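You operate a simulated robot arm through the tools that you are given. There is no shell and no other tool.

You run a simulated robot arm. Do the job below in one go: nothing can be reset, and whatever is moved stays where it is left.

Task
Put things in order on the top of the back desk. At the end: the yellow transfer holder from the top of the back desk stands where the white ticket holder stood; the blue deposit holder from the top of the back desk stands where the yellow transfer holder stood; the red stamp (marked "PAID") from the top of the back desk stands on top of the black toner cartridge; the clear jar (marked "USED SEALS") stands where the blue deposit holder stood; the white ticket holder from the top of the back desk stands on top of the pink slip pad (marked "WITHDRAWAL"); whatever was shut is shut again. Leave all else as you found it, and nothing knocked over.

It is judged by the outcome, as a careful person would: the job done as asked, and still so three seconds after it is handed in. It fails if anything else is knocked over, pushed out of place, dropped, spilled or broken. A push-on lid holds only when it is set on centred and level and pressed home; a screw cap is set on level and turned clockwise until tight.

Robot
A 6-joint arm with a two-finger gripper, fixed in place. Base frame: the origin is at the foot of the arm, x ahead of it, y to its left, z up; the work surface is at about z = 0. Units: cm, rad, N and s.
With the tool pointing down near the work surface it reaches from about 18 to 48 cm from the base axis. Its first joint turns from -1.152 to 1.152 rad. Payload 1.76 kg.
Tool frame: the origin (TCP) lies between the finger pads and is the grasp point; the fingertips stand 2.9 cm ahead of it; z points along the fingers, y is the line along which they close. The gripper opens to 8.2 cm. The gripper's body begins 5.8 cm behind the TCP.
Orientation is that of the tool frame in the base frame, as a unit quaternion [w, x, y, z]. With the fingers straight down and closing along the base's y, the tool's x points along the base's -x, its y along +y and its z along -z.

Tools
- The arm moves only by the tool drive_tool. Its argument "motion" is a list of rows, each an object (a shift or turn left out is 0, a gripper value left out holds the last) with "xyz": the shift along the base's x, y, z in units of 400 mm (1.0 is 400 mm), a list of three; "delta_rot": the turn, a rotation vector about the base's x, y, z in units of 60 degrees (1.0 is 60 degrees), a list of three; "claw": the gripper command, from -1 (shut) to 1 (fully open), values between in proportion. In form: [{"xyz": [x, y, z], "delta_rot": [ax, ay, az], "claw": claw}, ...]. A call has 1 to 20 rows; each row is the pose to reach, as a shift and turn from the pose commanded when the call began. A call with a number of a shift or a turn outside -1 to 1 is refused whole. Rows are played at 5 a second. More than 5 cm and 0.15 rad between two rows, or a gripper value outside its range, and nothing of the call is played. A pose out of reach is approached as far as the arm can. The call stops where the force on the tool passes 40 N (or 10 N more than at its start, if that is more) or the arm is blocked; 0.2 s more then pass. The fingers move at their own pace and stop on an object; they squeeze with about 34 N. The grip force told is the motor's: it shows also when the fingers shut on nothing. Time passes only in rows, and 0.2 s behind the last, so rows that repeat a pose let the fingers close. The reply holds the time, the measured pose of the TCP, the force on the tool along the base axes, the opening and the grip force, in the units named above and with some noise, with the torque about the TCP (base axes, N m) and any sound that the robot's microphone picked up, and new pictures: "pictures" is both (left out), scene, wrist or none.
- Cameras (640 x 400 px; columns grow to the right, rows downward): "scene" is fixed at [7.23, 35.64, 41.88]; the picture's right is [-0.61, -0.79, 0.00], its down [-0.46, 0.35, -0.82] and it looks along [0.65, -0.50, -0.58] (base axes); focal length 238 px, centre (320, 200). "wrist" rides on the gripper at [7.9, 0.4, -9] in the tool frame; the picture's right is [-0.05, 1.00, 0.00], its down [-0.71, -0.04, -0.71] and it looks along [-0.71, -0.04, 0.71] (tool axes); focal length 256 px, centre (320, 200). There is no depth. A picture from a camera that has moved, and an enlarged one, comes with that camera's place and axes in the base frame and with its lens. The place of the scene camera against the robot may be out by one fixed shift of up to 1.8 cm in any direction.
- zoom(camera, box): a new picture of the part [left, top, right, bottom] of that camera's present view, enlarged. No time passes.
- job_done(): hands the job in; it is judged then, once.

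Nothing tells you positions but the pictures and the camera data. Unless the task says otherwise, let go and move clear before handing in.

The tools are called after "Emit:" as a command line: name --argument value ..., lists and objects as JSON in quotes. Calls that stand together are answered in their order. drive_tool: Moves the arm, as the interface text tells. Its arguments: {"type":"object","properties":{"motion":{"type":"array","items":{"type":"object","properties":{"xyz":{"type":"array","items":{"type":"number"}},"delta_rot":{"type":"array","items":{"type":"number"}},"claw":{"type":"number"}}}},"pictures":{"type":"string","enum":["both","scene","wrist","none"]}},"required":["motion"]} The other tools are called the same way: zoom (camera, box) takes an enlarged picture of a part of a camera's view; job_done () hands the job in.

At the start:

```text
t: 0.0
position: [32.41, -7.69, 27.26]
tcp_rot: [0.0, 0.0, 1.0, 0.0]
wrist_force: [0.8, 0.4, 0.9]
ft_torque: [0.03, 0.0, 0.02]
width: 8.19
gripper_force: 0.0
```

scene: 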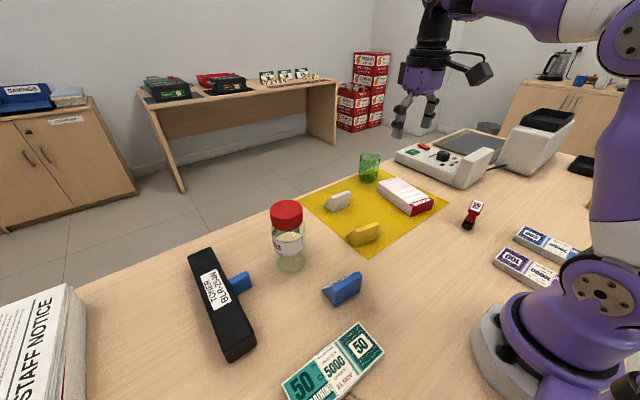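
wrist: 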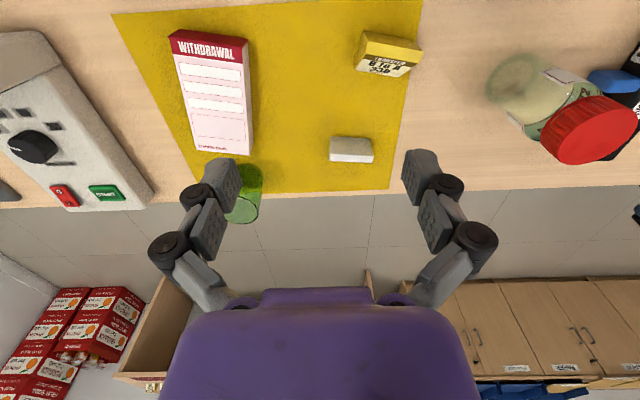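

The scene shows the holders, slip pad, jar, toner and red stamp spread over the desk. I'll look closer at each one before I move the arm.

Emit:
zoom --camera "scene" --box '[250, 150, 450, 275]'

Emit:
zoom --camera "scene" --box '[430, 180, 530, 242]'

Emit:
zoom --camera "scene" --box '[170, 230, 410, 380]'

Emit:
zoom --camera "wrist" --box '[140, 0, 460, 200]'

Emit:
zoom --camera "wrist" --box '[460, 30, 640, 230]'

```text
3.20 times, centred on (350, 212) of scene
camera zoom: at [7.23, 35.64, 41.88], right [-0.61, -0.79, 0.0], down [-0.46, 0.35, -0.82], along [0.65, -0.5, -0.58], focal length 763 px, centre (224, 160)
```

zoom: 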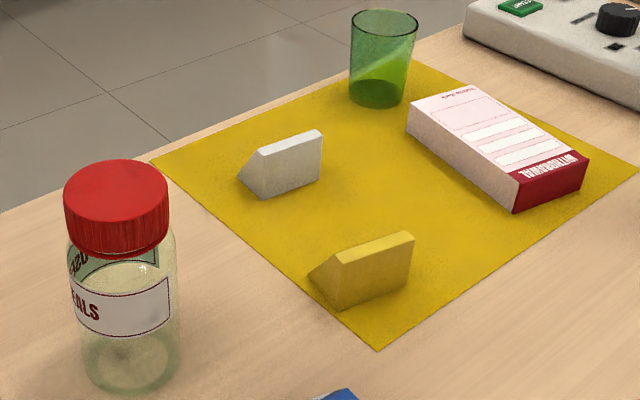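

```text
6.40 times, centred on (480, 211) of scene
camera zoom: at [7.23, 35.64, 41.88], right [-0.61, -0.79, 0.0], down [-0.46, 0.35, -0.82], along [0.65, -0.5, -0.58], focal length 1526 px, centre (-704, 130)
```

zoom: 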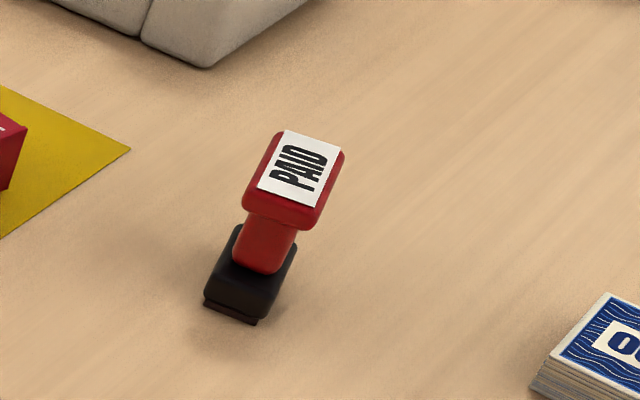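

```text
2.67 times, centred on (290, 305) of scene
camera zoom: at [7.23, 35.64, 41.88], right [-0.61, -0.79, 0.0], down [-0.46, 0.35, -0.82], along [0.65, -0.5, -0.58], focal length 636 px, centre (400, -80)
```

zoom: 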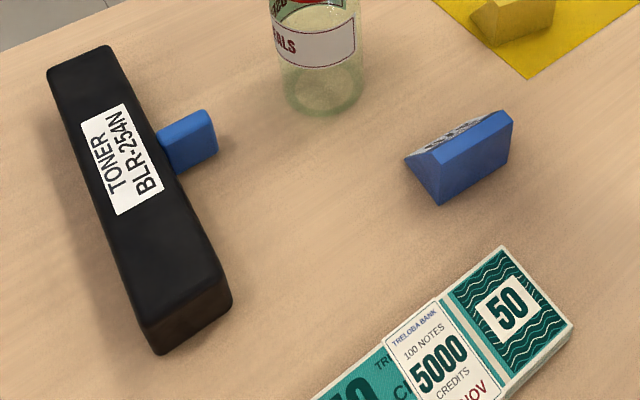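

```text
2.00 times, centred on (300, 100) of wrist
camera zoom: at [24.62, -7.3, 36.22], right [0.05, 1.0, 0.0], down [0.71, -0.04, 0.71], along [0.71, -0.04, -0.71], focal length 512 px, centre (360, 400)
```

zoom: 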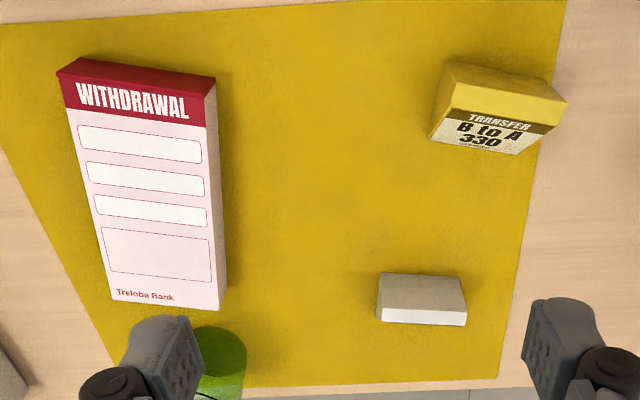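

```text
2.00 times, centred on (550, 130) of wrist
camera zoom: at [24.62, -7.3, 36.22], right [0.05, 1.0, 0.0], down [0.71, -0.04, 0.71], along [0.71, -0.04, -0.71], focal length 512 px, centre (-140, 340)
```

zoom: 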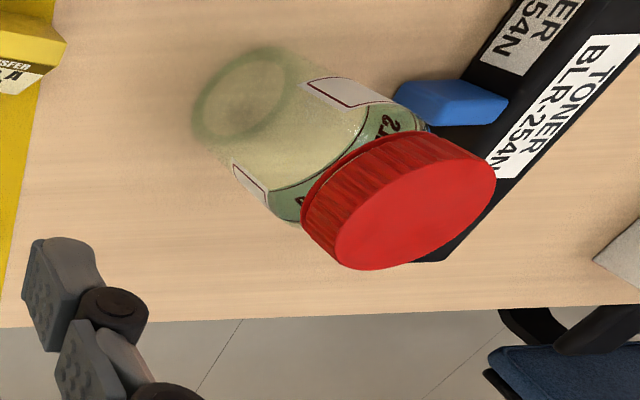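

The holders look like wedges with a vertical back, and the white one sits at about x=48, near the limit of reach. I'll move in for closer wrist views, starting with the white holder and the pad.

Emit:
drive_tool --motion '[{"xyz": [0.028, 0.0185, -0.0615]}, {"xyz": [0.056, 0.037, -0.123]}, {"xyz": [0.084, 0.0555, -0.1845]}, {"xyz": [0.112, 0.074, -0.246]}, {"xyz": [0.14, 0.0925, -0.3075]}, {"xyz": [0.14, 0.0925, -0.3075]}]'

```text
t: 1.4
position: [38.15, -4.05, 14.94]
tcp_rot: [0.0, 0.0, 1.0, 0.001]
wrist_force: [0.1, -0.7, -0.5]
ft_torque: [0.0, -0.01, 0.02]
width: 8.19
gripper_force: 0.0
camera wrist: at [30.27, -3.57, 23.94], right [0.05, 1.0, 0.0], down [0.71, -0.04, 0.71], along [0.71, -0.04, -0.71], focal length 256 px, centre (320, 200)
```

scene: 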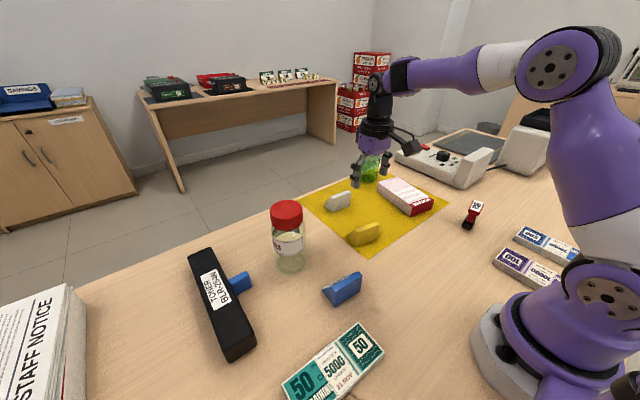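
wrist: 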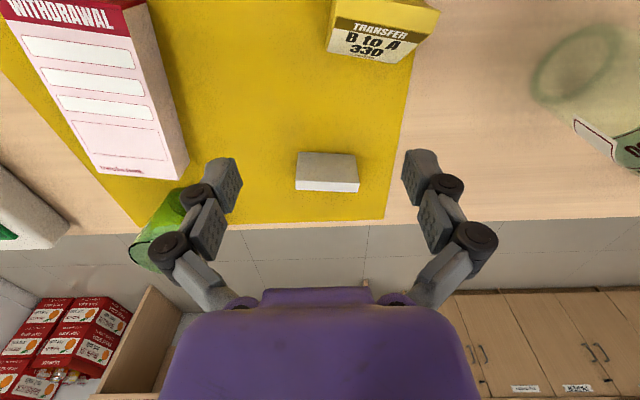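

Emit:
zoom --camera "wrist" --box '[240, 100, 440, 225]'

Emit:
zoom --camera "wrist" --box '[0, 0, 200, 200]'

Emit:
zoom --camera "wrist" --box '[300, 0, 460, 100]'

```text
3.20 times, centred on (340, 162) of wrist
camera zoom: at [30.27, -3.57, 23.94], right [0.05, 1.0, 0.0], down [0.71, -0.04, 0.71], along [0.71, -0.04, -0.71], focal length 819 px, centre (256, 320)
```

zoom: 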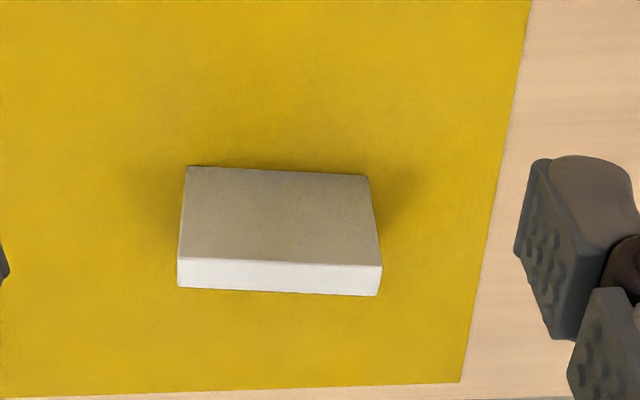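

```text
2.00 times, centred on (100, 100) of wrist
camera zoom: at [30.27, -3.57, 23.94], right [0.05, 1.0, 0.0], down [0.71, -0.04, 0.71], along [0.71, -0.04, -0.71], focal length 512 px, centre (760, 400)
```

zoom: 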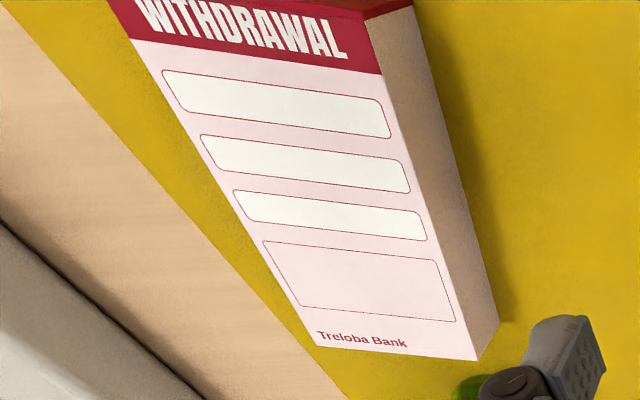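

```text
4.00 times, centred on (380, 50) of wrist
camera zoom: at [30.27, -3.57, 23.94], right [0.05, 1.0, 0.0], down [0.71, -0.04, 0.71], along [0.71, -0.04, -0.71], focal length 1024 px, centre (80, 800)
```

zoom: 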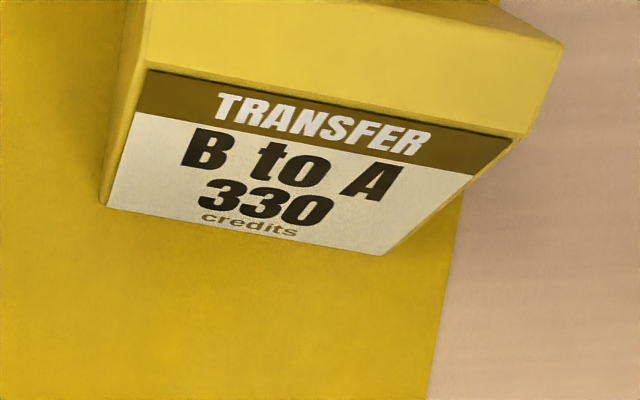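

White holder: its back edge centre is at about (46.9, -3.7) with a yaw of about -0.11, 6.4 wide and 4.9 tall. I'll hover above it, aligned to that yaw, before lowering.

Emit:
drive_tool --motion '[{"xyz": [0.061, 0.001, -0.037], "delta_rot": [0, 0, -0.026]}, {"xyz": [0.122, 0.002, -0.075], "delta_rot": [0, 0, -0.052]}, {"xyz": [0.184, 0.003, -0.112], "delta_rot": [0, 0, -0.079]}, {"xyz": [0.2448, 0.004, -0.149], "delta_rot": [0, 0, -0.105]}, {"xyz": [0.2448, 0.004, -0.149], "delta_rot": [0, 0, -0.105]}]'

```text
t: 2.6
position: [47.17, -4.07, 8.93]
tcp_rot: [0.0, 0.055, 0.998, 0.0]
wrist_force: [0.3, 0.0, 0.2]
ft_torque: [0.01, 0.0, -0.01]
width: 8.19
gripper_force: 0.0
out of reach, approached as far as the arm can: row 4, 5
camera wrist: at [39.37, -2.7, 17.82], right [0.16, 0.99, 0.0], down [0.7, -0.11, 0.71], along [0.7, -0.12, -0.71], focal length 256 px, centre (320, 200)
```

scene: 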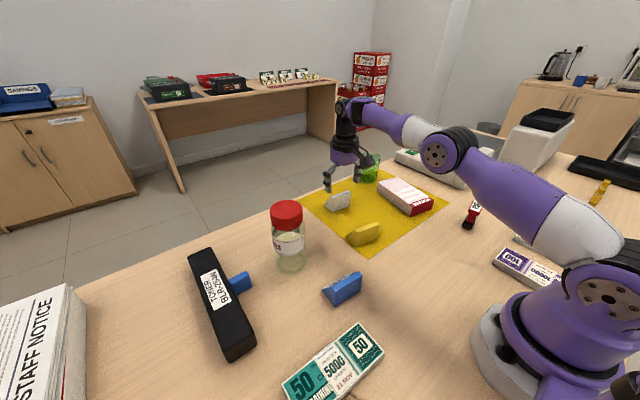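
wrist: 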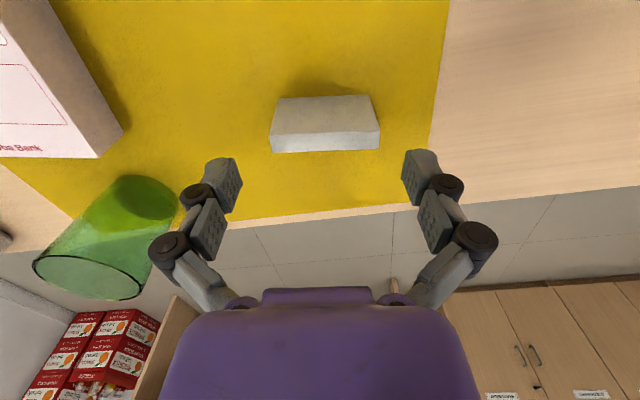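

Emit:
zoom --camera "wrist" --box '[240, 60, 440, 185]'

```text
3.20 times, centred on (340, 122) of wrist
camera zoom: at [39.37, -2.7, 17.82], right [0.16, 0.99, 0.0], down [0.7, -0.11, 0.71], along [0.7, -0.12, -0.71], focal length 819 px, centre (256, 448)
```

zoom: 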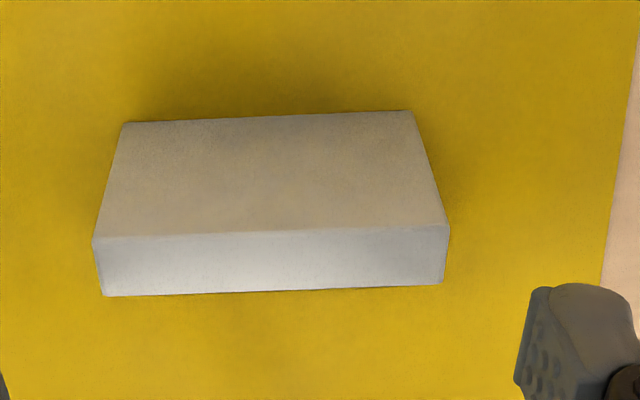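

The arm ran out of reach about 0.6 cm short. I'll tilt the tool outward slightly around the grip axis to gain reach, then check where it sits.

Emit:
drive_tool --motion '[{"xyz": [0, 0, 0], "delta_rot": [-0.008, -0.072, 0]}, {"xyz": [0, 0, 0], "delta_rot": [-0.017, -0.15, 0]}, {"xyz": [0, 0, 0], "delta_rot": [-0.017, -0.15, 0]}]'

```text
t: 3.4
position: [47.11, -4.17, 9.01]
tcp_rot: [0.08, 0.055, 0.995, -0.004]
wrist_force: [-0.2, 0.2, -0.2]
ft_torque: [-0.01, 0.02, -0.02]
width: 8.17
gripper_force: 0.1
camera wrist: at [38.07, -2.57, 16.48], right [0.16, 0.99, 0.01], down [0.58, -0.1, 0.81], along [0.8, -0.13, -0.59], focal length 256 px, centre (320, 200)
```

scene: 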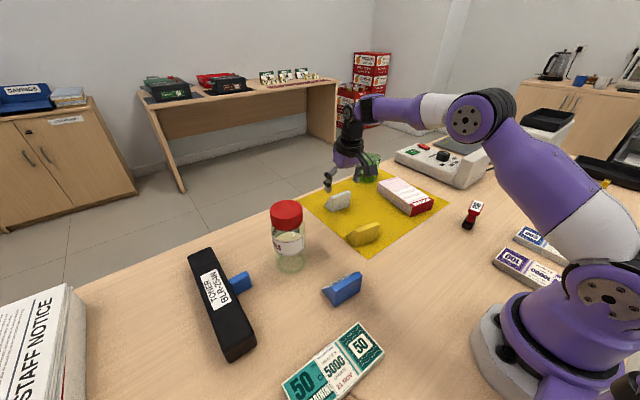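
wrist: 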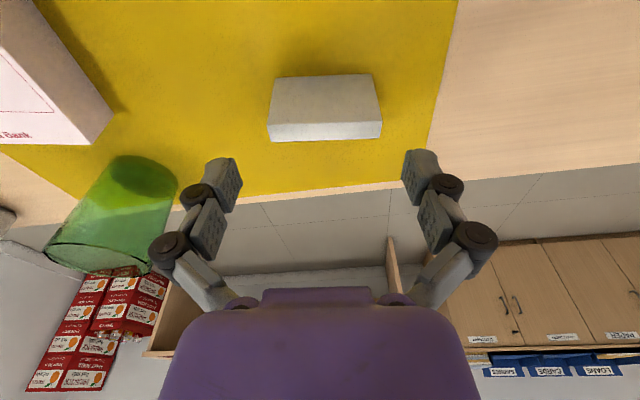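

Emit:
drive_tool --motion '[{"xyz": [0.011, 0.004, 0]}, {"xyz": [0.011, 0.004, -0.04]}, {"xyz": [0.011, 0.004, -0.08]}, {"xyz": [0.011, 0.004, -0.125]}, {"xyz": [0.011, 0.004, -0.125]}]'

```text
t: 4.6
position: [47.48, -3.76, 3.96]
tcp_rot: [0.079, 0.055, 0.995, -0.005]
wrist_force: [0.5, 0.2, 0.2]
ft_torque: [0.01, 0.01, -0.01]
width: 8.18
gripper_force: 0.0
camera wrist: at [38.46, -2.37, 11.51], right [0.16, 0.99, 0.01], down [0.58, -0.1, 0.81], along [0.8, -0.13, -0.59], focal length 256 px, centre (320, 200)
```

scene: 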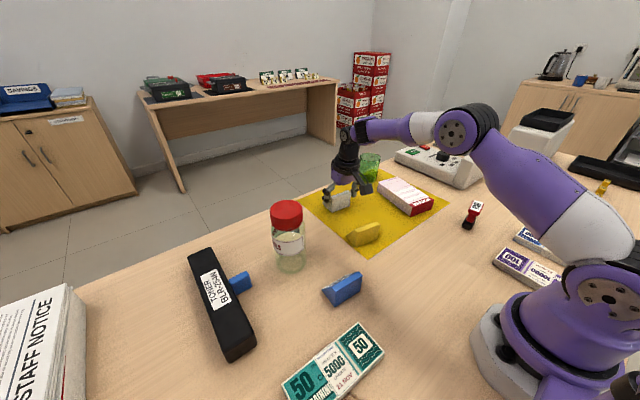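
wrist: 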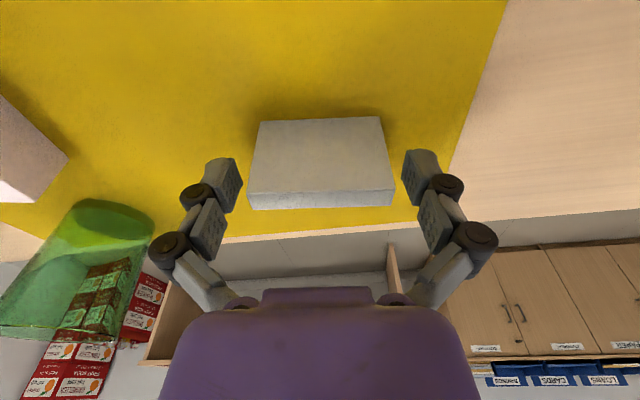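

The fingers straddle the white holder. I'll close, then lift straight up.

Emit:
drive_tool --motion '[{"claw": -1}, {"claw": -1}, {"claw": -1}, {"xyz": [0, 0, 0.03], "claw": -1}, {"xyz": [0, 0, 0.1], "claw": -1}, {"xyz": [-0.02, 0, 0.2], "claw": -1}, {"xyz": [-0.02, 0, 0.2], "claw": -1}]'

```text
t: 6.2
position: [46.78, -3.84, 12.25]
tcp_rot: [0.079, 0.055, 0.995, -0.006]
wrist_force: [0.4, -0.5, -0.5]
ft_torque: [-0.04, -0.02, 0.05]
width: 0.0
gripper_force: 28.8
camera wrist: at [37.77, -2.29, 19.72], right [0.16, 0.99, 0.01], down [0.58, -0.1, 0.81], along [0.8, -0.13, -0.59], focal length 256 px, centre (320, 200)
```

scene: 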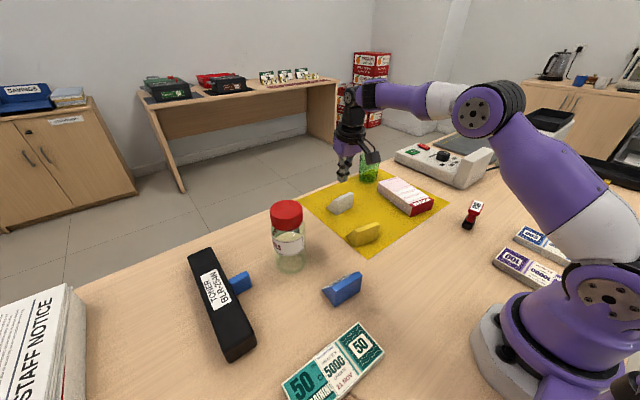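
wrist: 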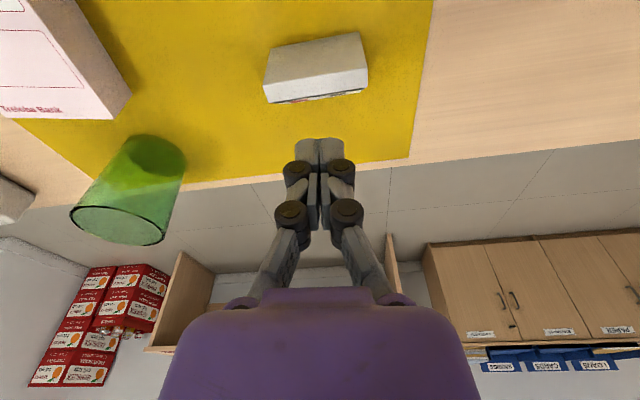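

The gripper closed on nothing, and the white holder has turned a little but is still upright. I'll zoom in to see why before trying again.

Emit:
zoom --camera "wrist" --box '[230, 20, 390, 120]'

Emit:
zoom --camera "scene" --box '[300, 170, 420, 245]'

```text
4.00 times, centred on (310, 70) of wrist
camera zoom: at [37.77, -2.29, 19.72], right [0.16, 0.99, 0.01], down [0.58, -0.1, 0.81], along [0.8, -0.13, -0.59], focal length 1024 px, centre (360, 720)
```

zoom: 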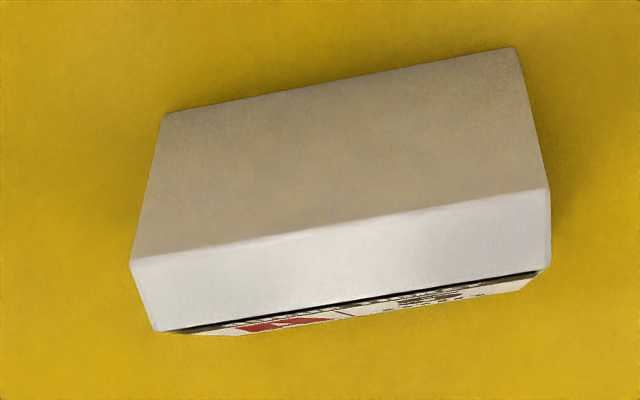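

```text
5.33 times, centred on (360, 208) of scene
camera zoom: at [7.23, 35.64, 41.88], right [-0.61, -0.79, 0.0], down [-0.46, 0.35, -0.82], along [0.65, -0.5, -0.58], focal length 1272 px, centre (107, 160)
```

zoom: 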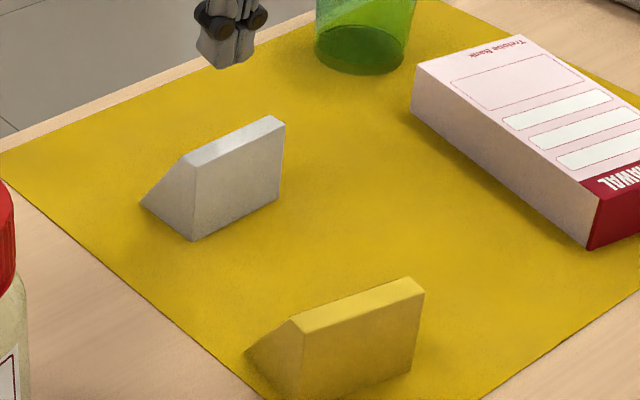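

Emit:
drive_tool --motion '[{"xyz": [0, 0, 0], "claw": 0.56}, {"xyz": [0, 0, 0], "claw": 0.56}, {"xyz": [0, 0, 0], "claw": 0.56}]' --pictures "wrist"

Emit:
zoom --camera "wrist" --box '[160, 100, 480, 300]'

Emit:
drive_tool --motion '[{"xyz": [0, 0, 0], "claw": 1}, {"xyz": [0, 0, 0], "claw": 1}, {"xyz": [0, 0, 0], "claw": 1}]' --pictures "none"

Emit:
zoom --camera "wrist" --box '[160, 100, 480, 300]'

```text
t: 7.0
position: [46.81, -3.66, 12.24]
tcp_rot: [0.08, 0.055, 0.995, -0.005]
wrist_force: [-0.4, -0.2, 0.7]
ft_torque: [0.01, -0.03, -0.01]
width: 6.41
gripper_force: 0.1
camera wrist: at [37.78, -2.29, 19.7], right [0.16, 0.99, 0.01], down [0.58, -0.1, 0.81], along [0.8, -0.13, -0.59], focal length 256 px, centre (320, 200)
```

wrist: 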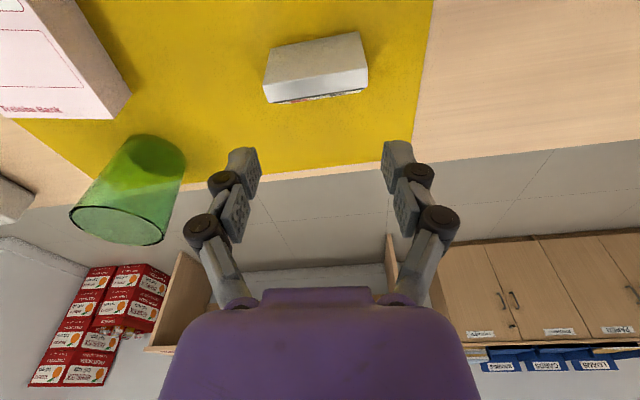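

```text
2.00 times, centred on (320, 200) of wrist
camera zoom: at [37.78, -2.29, 19.7], right [0.16, 0.99, 0.01], down [0.58, -0.1, 0.81], along [0.8, -0.13, -0.59], focal length 512 px, centre (320, 200)
```

zoom: 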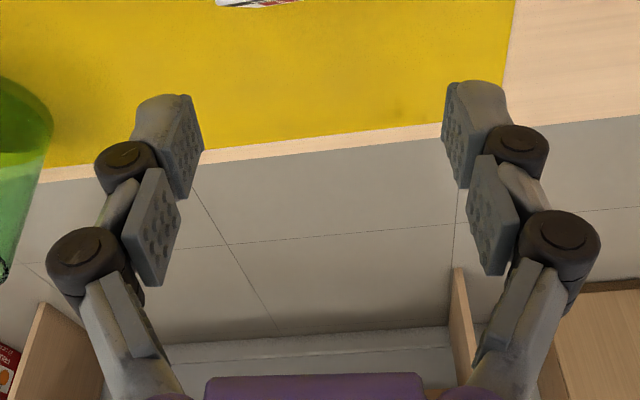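

```text
t: 7.8
position: [46.85, -3.73, 12.14]
tcp_rot: [0.079, 0.055, 0.995, -0.006]
wrist_force: [-0.5, -1.5, -0.1]
ft_torque: [0.01, 0.0, 0.01]
width: 8.17
gripper_force: 0.0
```

```text
2.00 times, centred on (320, 200) of wrist
camera zoom: at [37.78, -2.29, 19.7], right [0.16, 0.99, 0.01], down [0.58, -0.1, 0.81], along [0.8, -0.13, -0.59], focal length 512 px, centre (320, 200)
```

zoom: 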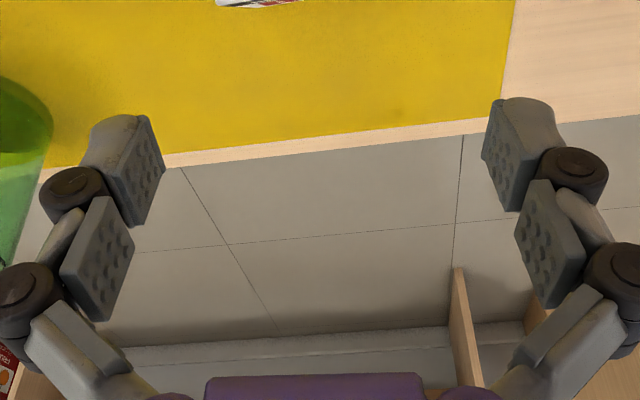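

The white holder now sits at about back x=45.6, yaw about 0, and its base is about 4.6 deep. My grip was too high and too far back, so this time I'll grip lower and nearer its centre of mass.

Emit:
drive_tool --motion '[{"xyz": [0.003, -0.004, -0.05], "delta_rot": [0, 0, 0.06], "claw": 1}, {"xyz": [0.005, -0.005, -0.1], "delta_rot": [0, 0, 0.115], "claw": 1}, {"xyz": [0.005, -0.005, -0.1], "delta_rot": [0, 0, 0.115], "claw": 1}]' --pictures "wrist"

Emit:
zoom --camera "wrist" --box '[200, 40, 440, 190]'

```text
t: 8.6
position: [46.94, -4.0, 8.04]
tcp_rot: [0.08, -0.005, 0.997, 0.0]
wrist_force: [-1.4, -0.6, 0.3]
ft_torque: [0.04, -0.02, 0.03]
width: 8.18
gripper_force: 0.2
camera wrist: at [37.83, -3.69, 15.56], right [0.04, 1.0, 0.01], down [0.59, -0.03, 0.81], along [0.81, -0.03, -0.59], focal length 256 px, centre (320, 200)
```

wrist: 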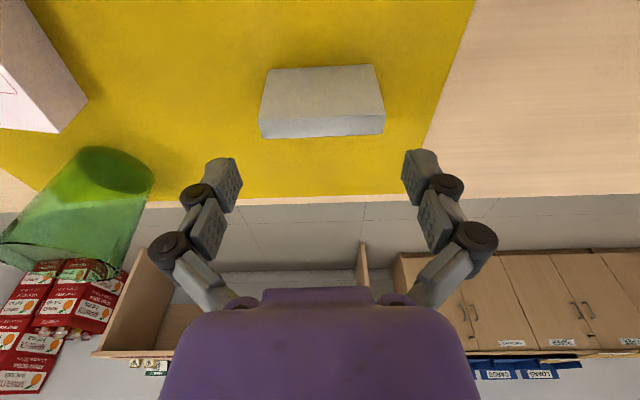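

```text
2.67 times, centred on (320, 115) of wrist
camera zoom: at [37.83, -3.69, 15.56], right [0.04, 1.0, 0.01], down [0.59, -0.03, 0.81], along [0.81, -0.03, -0.59], focal length 683 px, centre (320, 427)
```

zoom: 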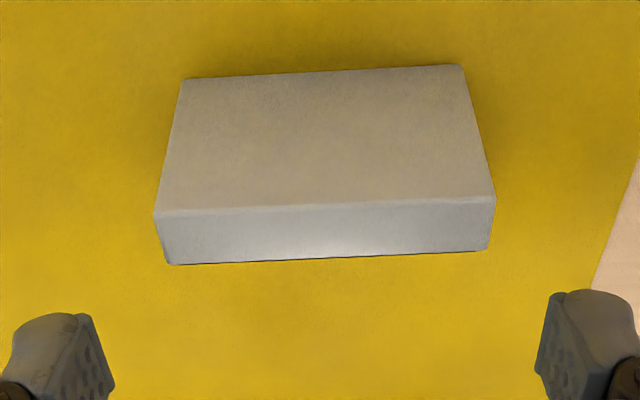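

Emit:
drive_tool --motion '[{"xyz": [0.003, 0.001, -0.04], "claw": 1}, {"xyz": [0.003, 0.001, -0.08], "claw": 1}, {"xyz": [0.003, 0.001, -0.12], "claw": 1}, {"xyz": [0.003, 0.001, -0.12], "claw": -1}, {"xyz": [0.003, 0.001, -0.12], "claw": -1}, {"xyz": [0.003, 0.001, -0.12], "claw": -1}]'

```text
t: 10.0
position: [47.18, -3.94, 3.32]
tcp_rot: [0.079, -0.006, 0.997, -0.001]
wrist_force: [-0.8, 1.3, 7.0]
ft_torque: [-0.21, 0.03, 0.0]
width: 6.31
gripper_force: 33.7
camera wrist: at [37.97, -3.63, 10.82], right [0.04, 1.0, 0.01], down [0.59, -0.03, 0.81], along [0.81, -0.03, -0.59], focal length 256 px, centre (320, 200)
```

scene: 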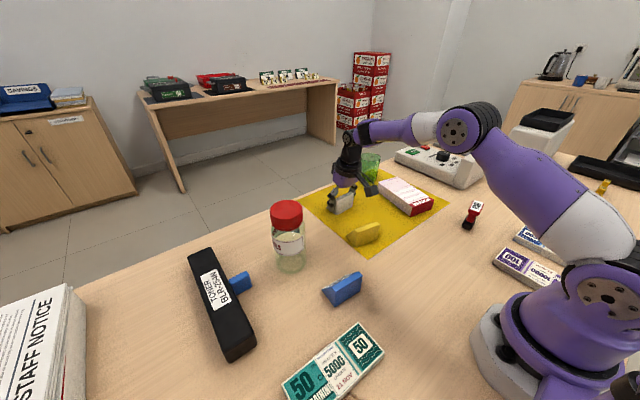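
wrist: 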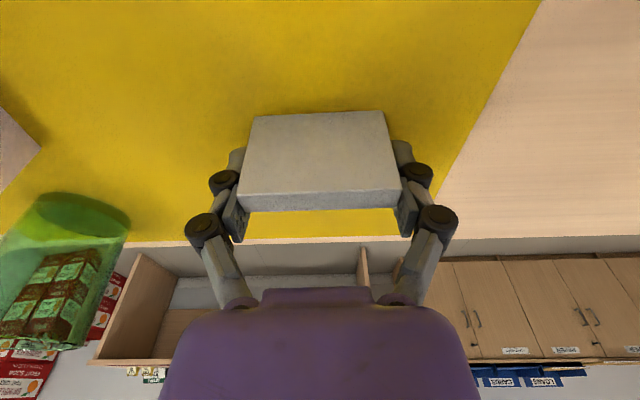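

Gripped at 6.3 cm. I'll lift slowly and check that it holds.

Emit:
drive_tool --motion '[{"xyz": [0, 0, 0.008], "claw": -1}, {"xyz": [0, 0, 0.02], "claw": -1}, {"xyz": [0, 0, 0.035], "claw": -1}, {"xyz": [0, 0, 0.05], "claw": -1}, {"xyz": [0, 0, 0.05], "claw": -1}]'

```text
t: 11.2
position: [47.15, -3.99, 5.21]
tcp_rot: [0.079, -0.005, 0.997, 0.0]
wrist_force: [1.1, -0.1, -0.9]
ft_torque: [0.01, 0.0, 0.0]
width: 6.3
gripper_force: 33.5
camera wrist: at [37.96, -3.64, 12.71], right [0.04, 1.0, 0.01], down [0.59, -0.03, 0.81], along [0.81, -0.03, -0.59], focal length 256 px, centre (320, 200)
```

scene: 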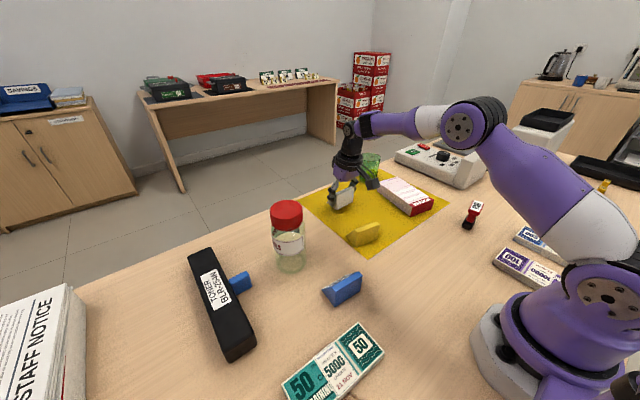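
wrist: 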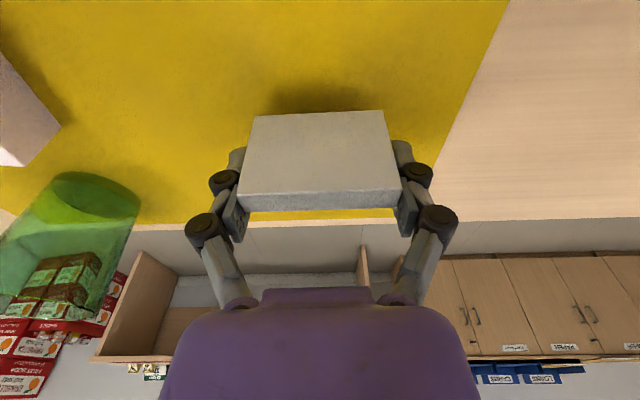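

The white holder is held firmly. I'll lift it clear and move to where I can measure the pad.

Emit:
drive_tool --motion '[{"xyz": [0, 0, 0.08], "claw": -1}, {"xyz": [0, 0, 0.17], "claw": -1}, {"xyz": [-0.07, -0.04, 0.24], "claw": -1}, {"xyz": [-0.14, -0.08, 0.3], "claw": -1}, {"xyz": [-0.21, -0.115, 0.34], "claw": -1}, {"xyz": [-0.279, -0.15, 0.37], "claw": -1}, {"xyz": [-0.279, -0.15, 0.37], "claw": -1}]'

Emit:
zoom --camera "wrist" --box '[60, 0, 300, 150]'

```text
t: 12.8
position: [35.88, -10.11, 19.78]
tcp_rot: [0.078, -0.005, 0.997, 0.0]
wrist_force: [-0.3, 0.6, -0.9]
ft_torque: [0.01, -0.04, -0.02]
width: 6.29
gripper_force: 34.0
camera wrist: at [26.81, -9.68, 27.43], right [0.04, 1.0, 0.01], down [0.59, -0.03, 0.81], along [0.81, -0.03, -0.59], focal length 256 px, centre (320, 200)
```

scene: 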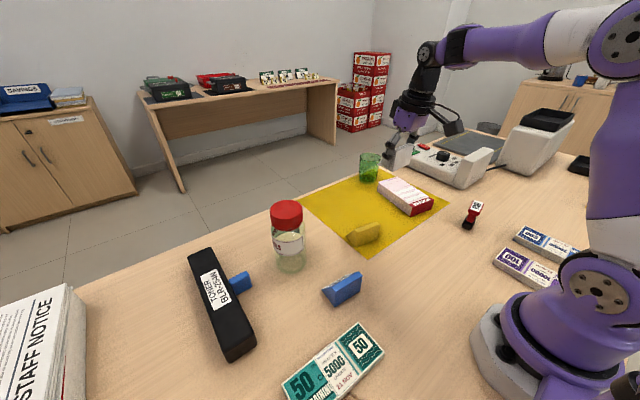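
wrist: 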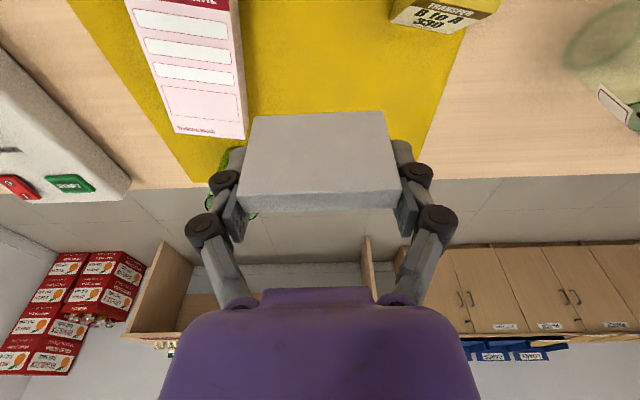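

```text
2.67 times, centred on (180, 75) of wrist
camera zoom: at [26.81, -9.68, 27.43], right [0.04, 1.0, 0.01], down [0.59, -0.03, 0.81], along [0.81, -0.03, -0.59], focal length 683 px, centre (693, 533)
```

zoom: 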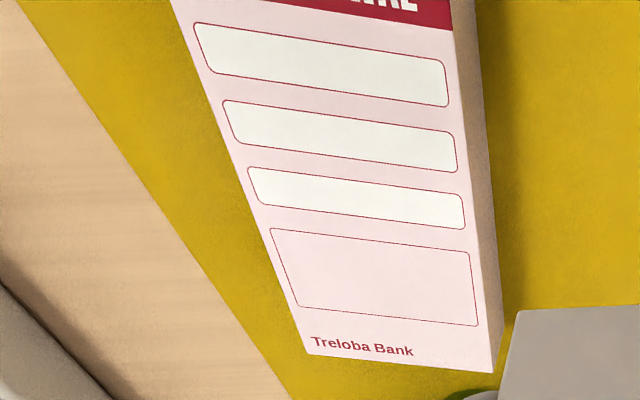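

The pad top is at about z=3.3 with a yaw of about -0.19 and its centre near (38.5, -21.8). I'll carry the white holder to just above that spot and turn it to match.

Emit:
drive_tool --motion '[{"xyz": [0.01, -0.07, -0.01], "delta_rot": [0, 0, -0.04], "claw": -1}, {"xyz": [0.02, -0.14, -0.05], "delta_rot": [0, 0, -0.08], "claw": -1}, {"xyz": [0.03, -0.21, -0.11], "delta_rot": [0, 0, -0.12], "claw": -1}, {"xyz": [0.04, -0.26, -0.17], "delta_rot": [0, 0, -0.16], "claw": -1}, {"xyz": [0.0455, -0.2885, -0.2445], "delta_rot": [0, 0, -0.172], "claw": -1}, {"xyz": [0.0455, -0.2885, -0.2445], "delta_rot": [0, 0, -0.172], "claw": -1}]'

Emit:
zoom --camera "scene" --box '[340, 130, 460, 230]'

```text
t: 14.2
position: [37.77, -21.69, 10.28]
tcp_rot: [0.079, 0.086, 0.993, -0.007]
wrist_force: [0.0, 0.8, -1.6]
ft_torque: [0.0, 0.02, 0.01]
width: 6.29
gripper_force: 33.7
camera wrist: at [28.81, -19.64, 17.7], right [0.22, 0.98, 0.01], down [0.57, -0.14, 0.81], along [0.79, -0.18, -0.59], focal length 256 px, centre (320, 200)
```

scene: 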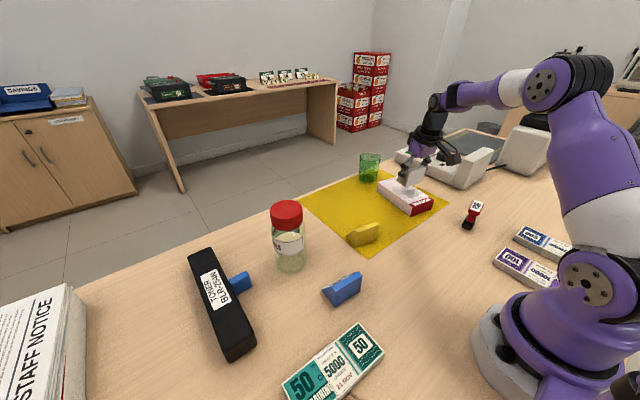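
wrist: 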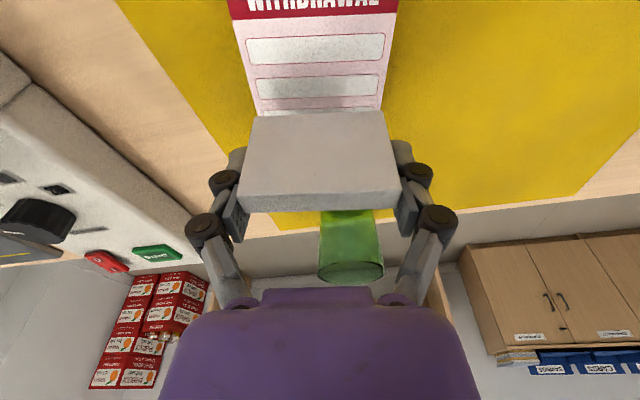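

```text
4.00 times, centred on (400, 180) of scene
camera zoom: at [7.23, 35.64, 41.88], right [-0.61, -0.79, 0.0], down [-0.46, 0.35, -0.82], along [0.65, -0.5, -0.58], focal length 954 px, centre (0, 280)
```

zoom: 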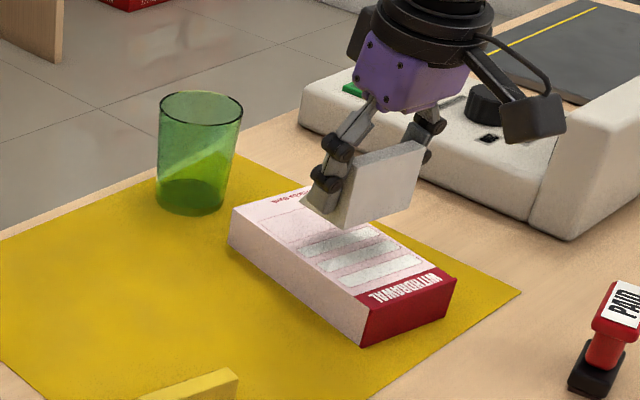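

Emit:
drive_tool --motion '[{"xyz": [0, 0, -0.04], "claw": -1}, {"xyz": [0, 0, -0.07], "claw": -1}, {"xyz": [0, 0, -0.082], "claw": -1}, {"xyz": [0, 0, -0.086], "claw": -1}, {"xyz": [0, 0, -0.086], "claw": -1}]' --pictures "scene"

Emit:
zoom --camera "scene" --box '[370, 160, 450, 220]'

```text
t: 15.4
position: [37.7, -21.52, 6.8]
tcp_rot: [0.079, 0.085, 0.993, -0.007]
wrist_force: [0.7, -0.4, 0.0]
ft_torque: [0.0, -0.01, -0.01]
width: 6.29
gripper_force: 34.0
```

scene: 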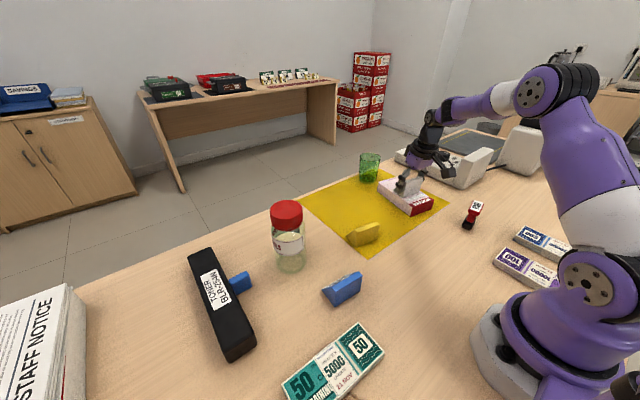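

```text
6.67 times, centred on (410, 190) of scene
camera zoom: at [7.23, 35.64, 41.88], right [-0.61, -0.79, 0.0], down [-0.46, 0.35, -0.82], along [0.65, -0.5, -0.58], focal length 1590 px, centre (-280, 267)
```

zoom: 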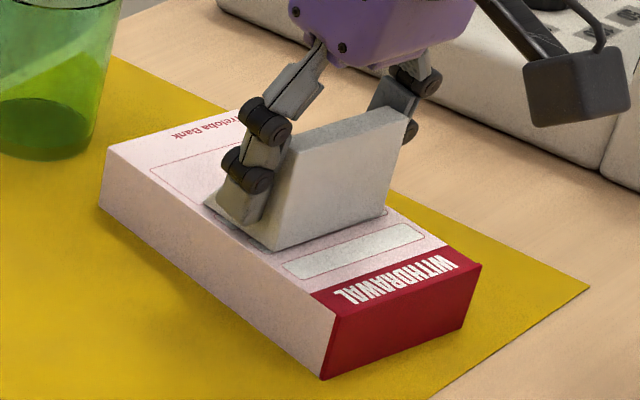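

Emit:
drive_tool --motion '[{"xyz": [0, 0, -0.002], "claw": -1}, {"xyz": [0, 0, -0.004], "claw": -1}, {"xyz": [0, 0, -0.004], "claw": -1}]' --pictures "none"

```text
t: 16.2
position: [37.76, -21.53, 6.76]
tcp_rot: [0.081, 0.084, 0.993, -0.007]
wrist_force: [-3.8, 1.0, 12.1]
ft_torque: [0.04, 0.11, -0.06]
width: 6.31
gripper_force: 33.9
```

It's resting on the pad with light contact. I'll release it and rise straight up.

Emit:
drive_tool --motion '[{"xyz": [0, 0, 0.001], "claw": -0.2}, {"xyz": [0, 0, 0.001], "claw": 0.8}, {"xyz": [0, 0, 0.001], "claw": 0.9}, {"xyz": [0, 0, 0.04], "claw": 0.9}, {"xyz": [0, 0, 0.12], "claw": 0.9}, {"xyz": [0, 0, 0.2], "claw": 0.9}, {"xyz": [0, 0, 0.2], "claw": 0.9}]'

Emit:
zoom --camera "scene" --box '[350, 150, 450, 225]'

```text
t: 17.8
position: [37.7, -21.47, 14.65]
tcp_rot: [0.079, 0.085, 0.993, -0.008]
wrist_force: [-1.0, 0.8, 0.1]
ft_torque: [0.01, -0.01, 0.02]
width: 7.8
gripper_force: 0.1
camera wrist: at [28.79, -19.46, 22.13], right [0.22, 0.98, 0.01], down [0.57, -0.14, 0.81], along [0.79, -0.17, -0.59], focal length 256 px, centre (320, 200)
```

scene: 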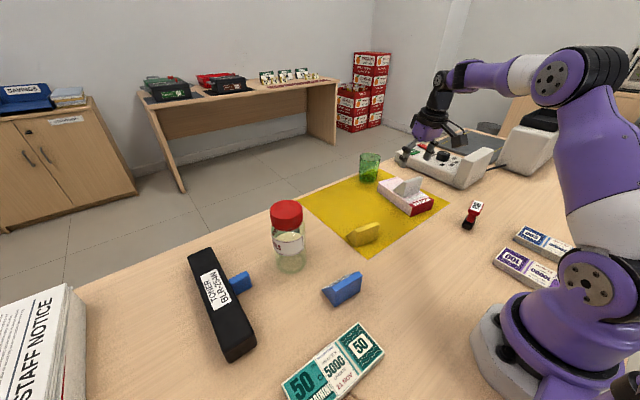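
wrist: 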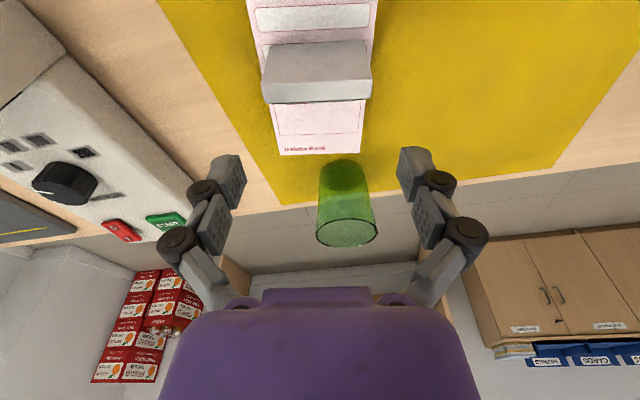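

```text
5.33 times, centred on (400, 188) of scene
camera zoom: at [7.23, 35.65, 41.88], right [-0.61, -0.79, 0.0], down [-0.46, 0.35, -0.82], along [0.65, -0.5, -0.58], focal length 1272 px, centre (-107, 267)
```

zoom: 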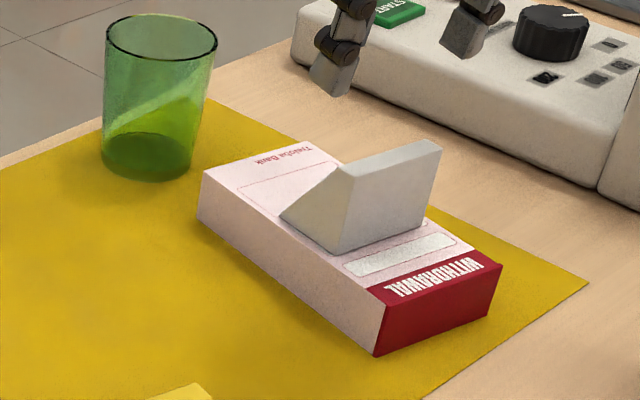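

White holder is standing on the pad, and its original spot was back-edge centre (46.9, -3.8) at yaw -0.12. Next is the yellow holder, so I'll move to where I can see it.

Emit:
drive_tool --motion '[{"xyz": [0, 0.02, 0.08], "delta_rot": [0, 0, 0.03]}, {"xyz": [-0.03, 0.11, 0.1], "delta_rot": [0, 0, 0.06]}, {"xyz": [-0.06, 0.22, 0.1], "delta_rot": [0, 0, 0.09]}, {"xyz": [-0.09, 0.33, 0.09], "delta_rot": [0, 0, 0.12]}, {"xyz": [-0.11, 0.43, 0.05], "delta_rot": [0, 0, 0.15]}, {"xyz": [-0.1175, 0.52, 0.0], "delta_rot": [0, 0, 0.172]}, {"xyz": [-0.1175, 0.5375, -0.04], "delta_rot": [0, 0, 0.172]}, {"xyz": [-0.1175, 0.5375, -0.04], "delta_rot": [0, 0, 0.172]}]'

Emit:
zoom --camera "wrist" --box '[220, 20, 420, 145]'

```text
t: 19.6
position: [33.18, -0.04, 12.97]
tcp_rot: [0.08, -0.006, 0.997, 0.0]
wrist_force: [-0.3, 0.2, 0.1]
ft_torque: [0.01, -0.02, 0.04]
width: 7.79
gripper_force: 0.0
camera wrist: at [23.88, 0.37, 20.52], right [0.04, 1.0, 0.01], down [0.59, -0.03, 0.81], along [0.81, -0.03, -0.59], focal length 256 px, centre (320, 200)
```

scene: 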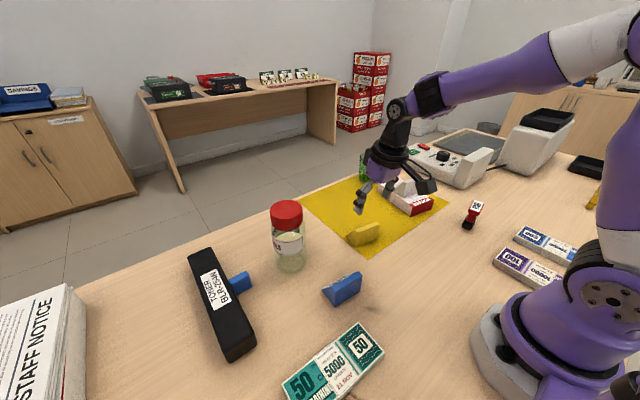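
wrist: 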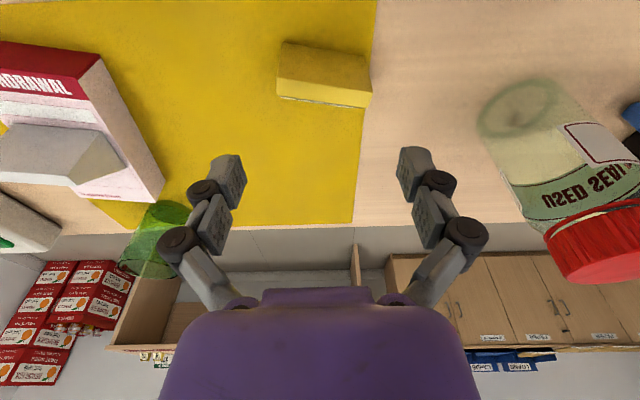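

```text
3.20 times, centred on (320, 82) of wrist
camera zoom: at [23.88, 0.37, 20.52], right [0.04, 1.0, 0.01], down [0.59, -0.03, 0.81], along [0.81, -0.03, -0.59], focal length 819 px, centre (320, 576)
```

zoom: 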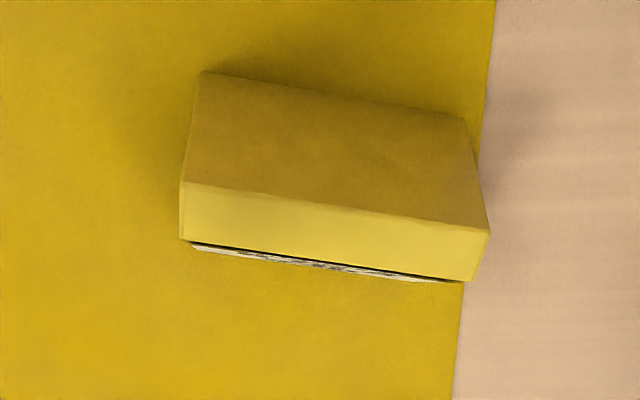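

Yellow holder: back centre about (32.8, 0.5), yaw about -0.2, 6.2 wide. I'll align with it and tilt the tool to about 0.3 rad so that I can reach the far spot later.

Emit:
drive_tool --motion '[{"xyz": [0.01, 0.002, -0.03], "delta_rot": [0, 0, -0.07], "claw": 1}, {"xyz": [0.02, 0.004, -0.06], "delta_rot": [0, 0, -0.14], "claw": 1}, {"xyz": [0.028, 0.005, -0.1], "delta_rot": [0, 0, -0.19], "claw": 1}]' --pictures "none"

Emit:
drive_tool --motion '[{"delta_rot": [-0.014, -0.065, 0], "claw": 1}, {"delta_rot": [-0.027, -0.131, 0], "claw": 1}, {"delta_rot": [-0.027, -0.131, 0], "claw": 1}]' --pictures "wrist"

Emit:
zoom --camera "wrist" --box '[220, 20, 420, 145]'

```text
t: 20.4
position: [34.25, 0.21, 8.99]
tcp_rot: [0.079, 0.095, 0.992, -0.009]
wrist_force: [-0.3, -0.1, 0.4]
ft_torque: [0.0, -0.02, 0.01]
width: 8.2
gripper_force: 0.1
```

```text
t: 21.2
position: [34.31, 0.13, 9.1]
tcp_rot: [0.149, 0.094, 0.984, -0.016]
wrist_force: [-0.6, 0.2, -0.2]
ft_torque: [0.01, 0.01, 0.02]
width: 8.18
gripper_force: 0.0
camera wrist: at [24.35, 2.55, 15.19], right [0.24, 0.97, 0.01], down [0.45, -0.12, 0.88], along [0.86, -0.2, -0.47], focal length 256 px, centre (320, 200)
```

wrist: 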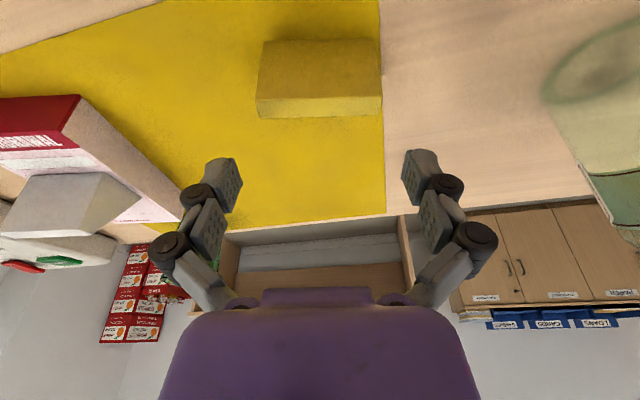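

```text
3.20 times, centred on (320, 82) of wrist
camera zoom: at [24.35, 2.55, 15.19], right [0.24, 0.97, 0.01], down [0.45, -0.12, 0.88], along [0.86, -0.2, -0.47], focal length 819 px, centre (320, 576)
```

zoom: 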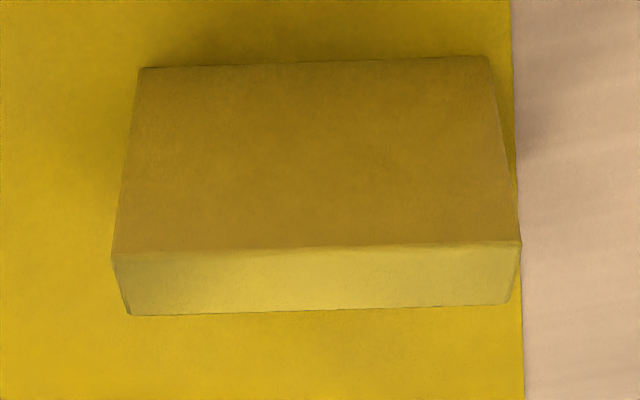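

Emit:
drive_tool --motion '[{"xyz": [0.001, 0.002, -0.05], "claw": 1}, {"xyz": [0.001, 0.002, -0.1], "claw": 1}, {"xyz": [0.001, 0.002, -0.143], "claw": 1}, {"xyz": [0.001, 0.002, -0.143], "claw": 1}, {"xyz": [0.001, 0.002, -0.143], "claw": -1}, {"xyz": [0.001, 0.002, -0.143], "claw": -1}, {"xyz": [0.001, 0.002, -0.143], "claw": -1}, {"xyz": [0.001, 0.002, -0.135], "claw": -1}, {"xyz": [0.001, 0.002, -0.12], "claw": -1}, {"xyz": [0.001, 0.002, -0.1], "claw": -1}, {"xyz": [0.001, 0.002, -0.1], "claw": -1}]'

```text
t: 23.6
position: [34.08, 0.16, 5.08]
tcp_rot: [0.148, 0.093, 0.984, -0.015]
wrist_force: [0.3, 0.2, -0.9]
ft_torque: [0.02, 0.03, -0.03]
width: 6.29
gripper_force: 33.6
camera wrist: at [24.31, 2.59, 11.14], right [0.24, 0.97, 0.01], down [0.45, -0.12, 0.88], along [0.86, -0.2, -0.47], focal length 256 px, centre (320, 200)
```

scene: 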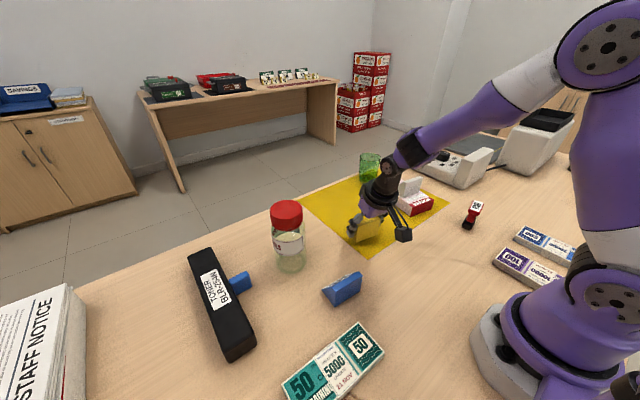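
wrist: 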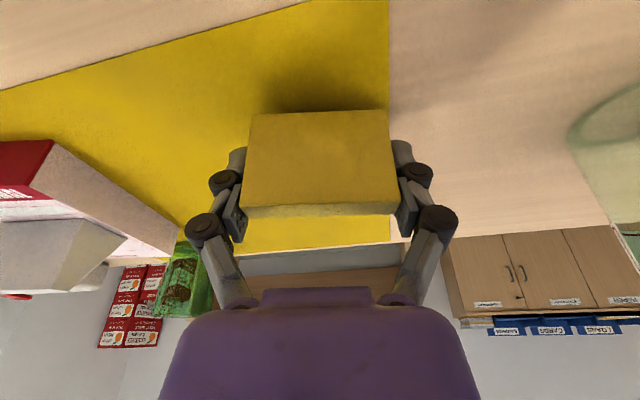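

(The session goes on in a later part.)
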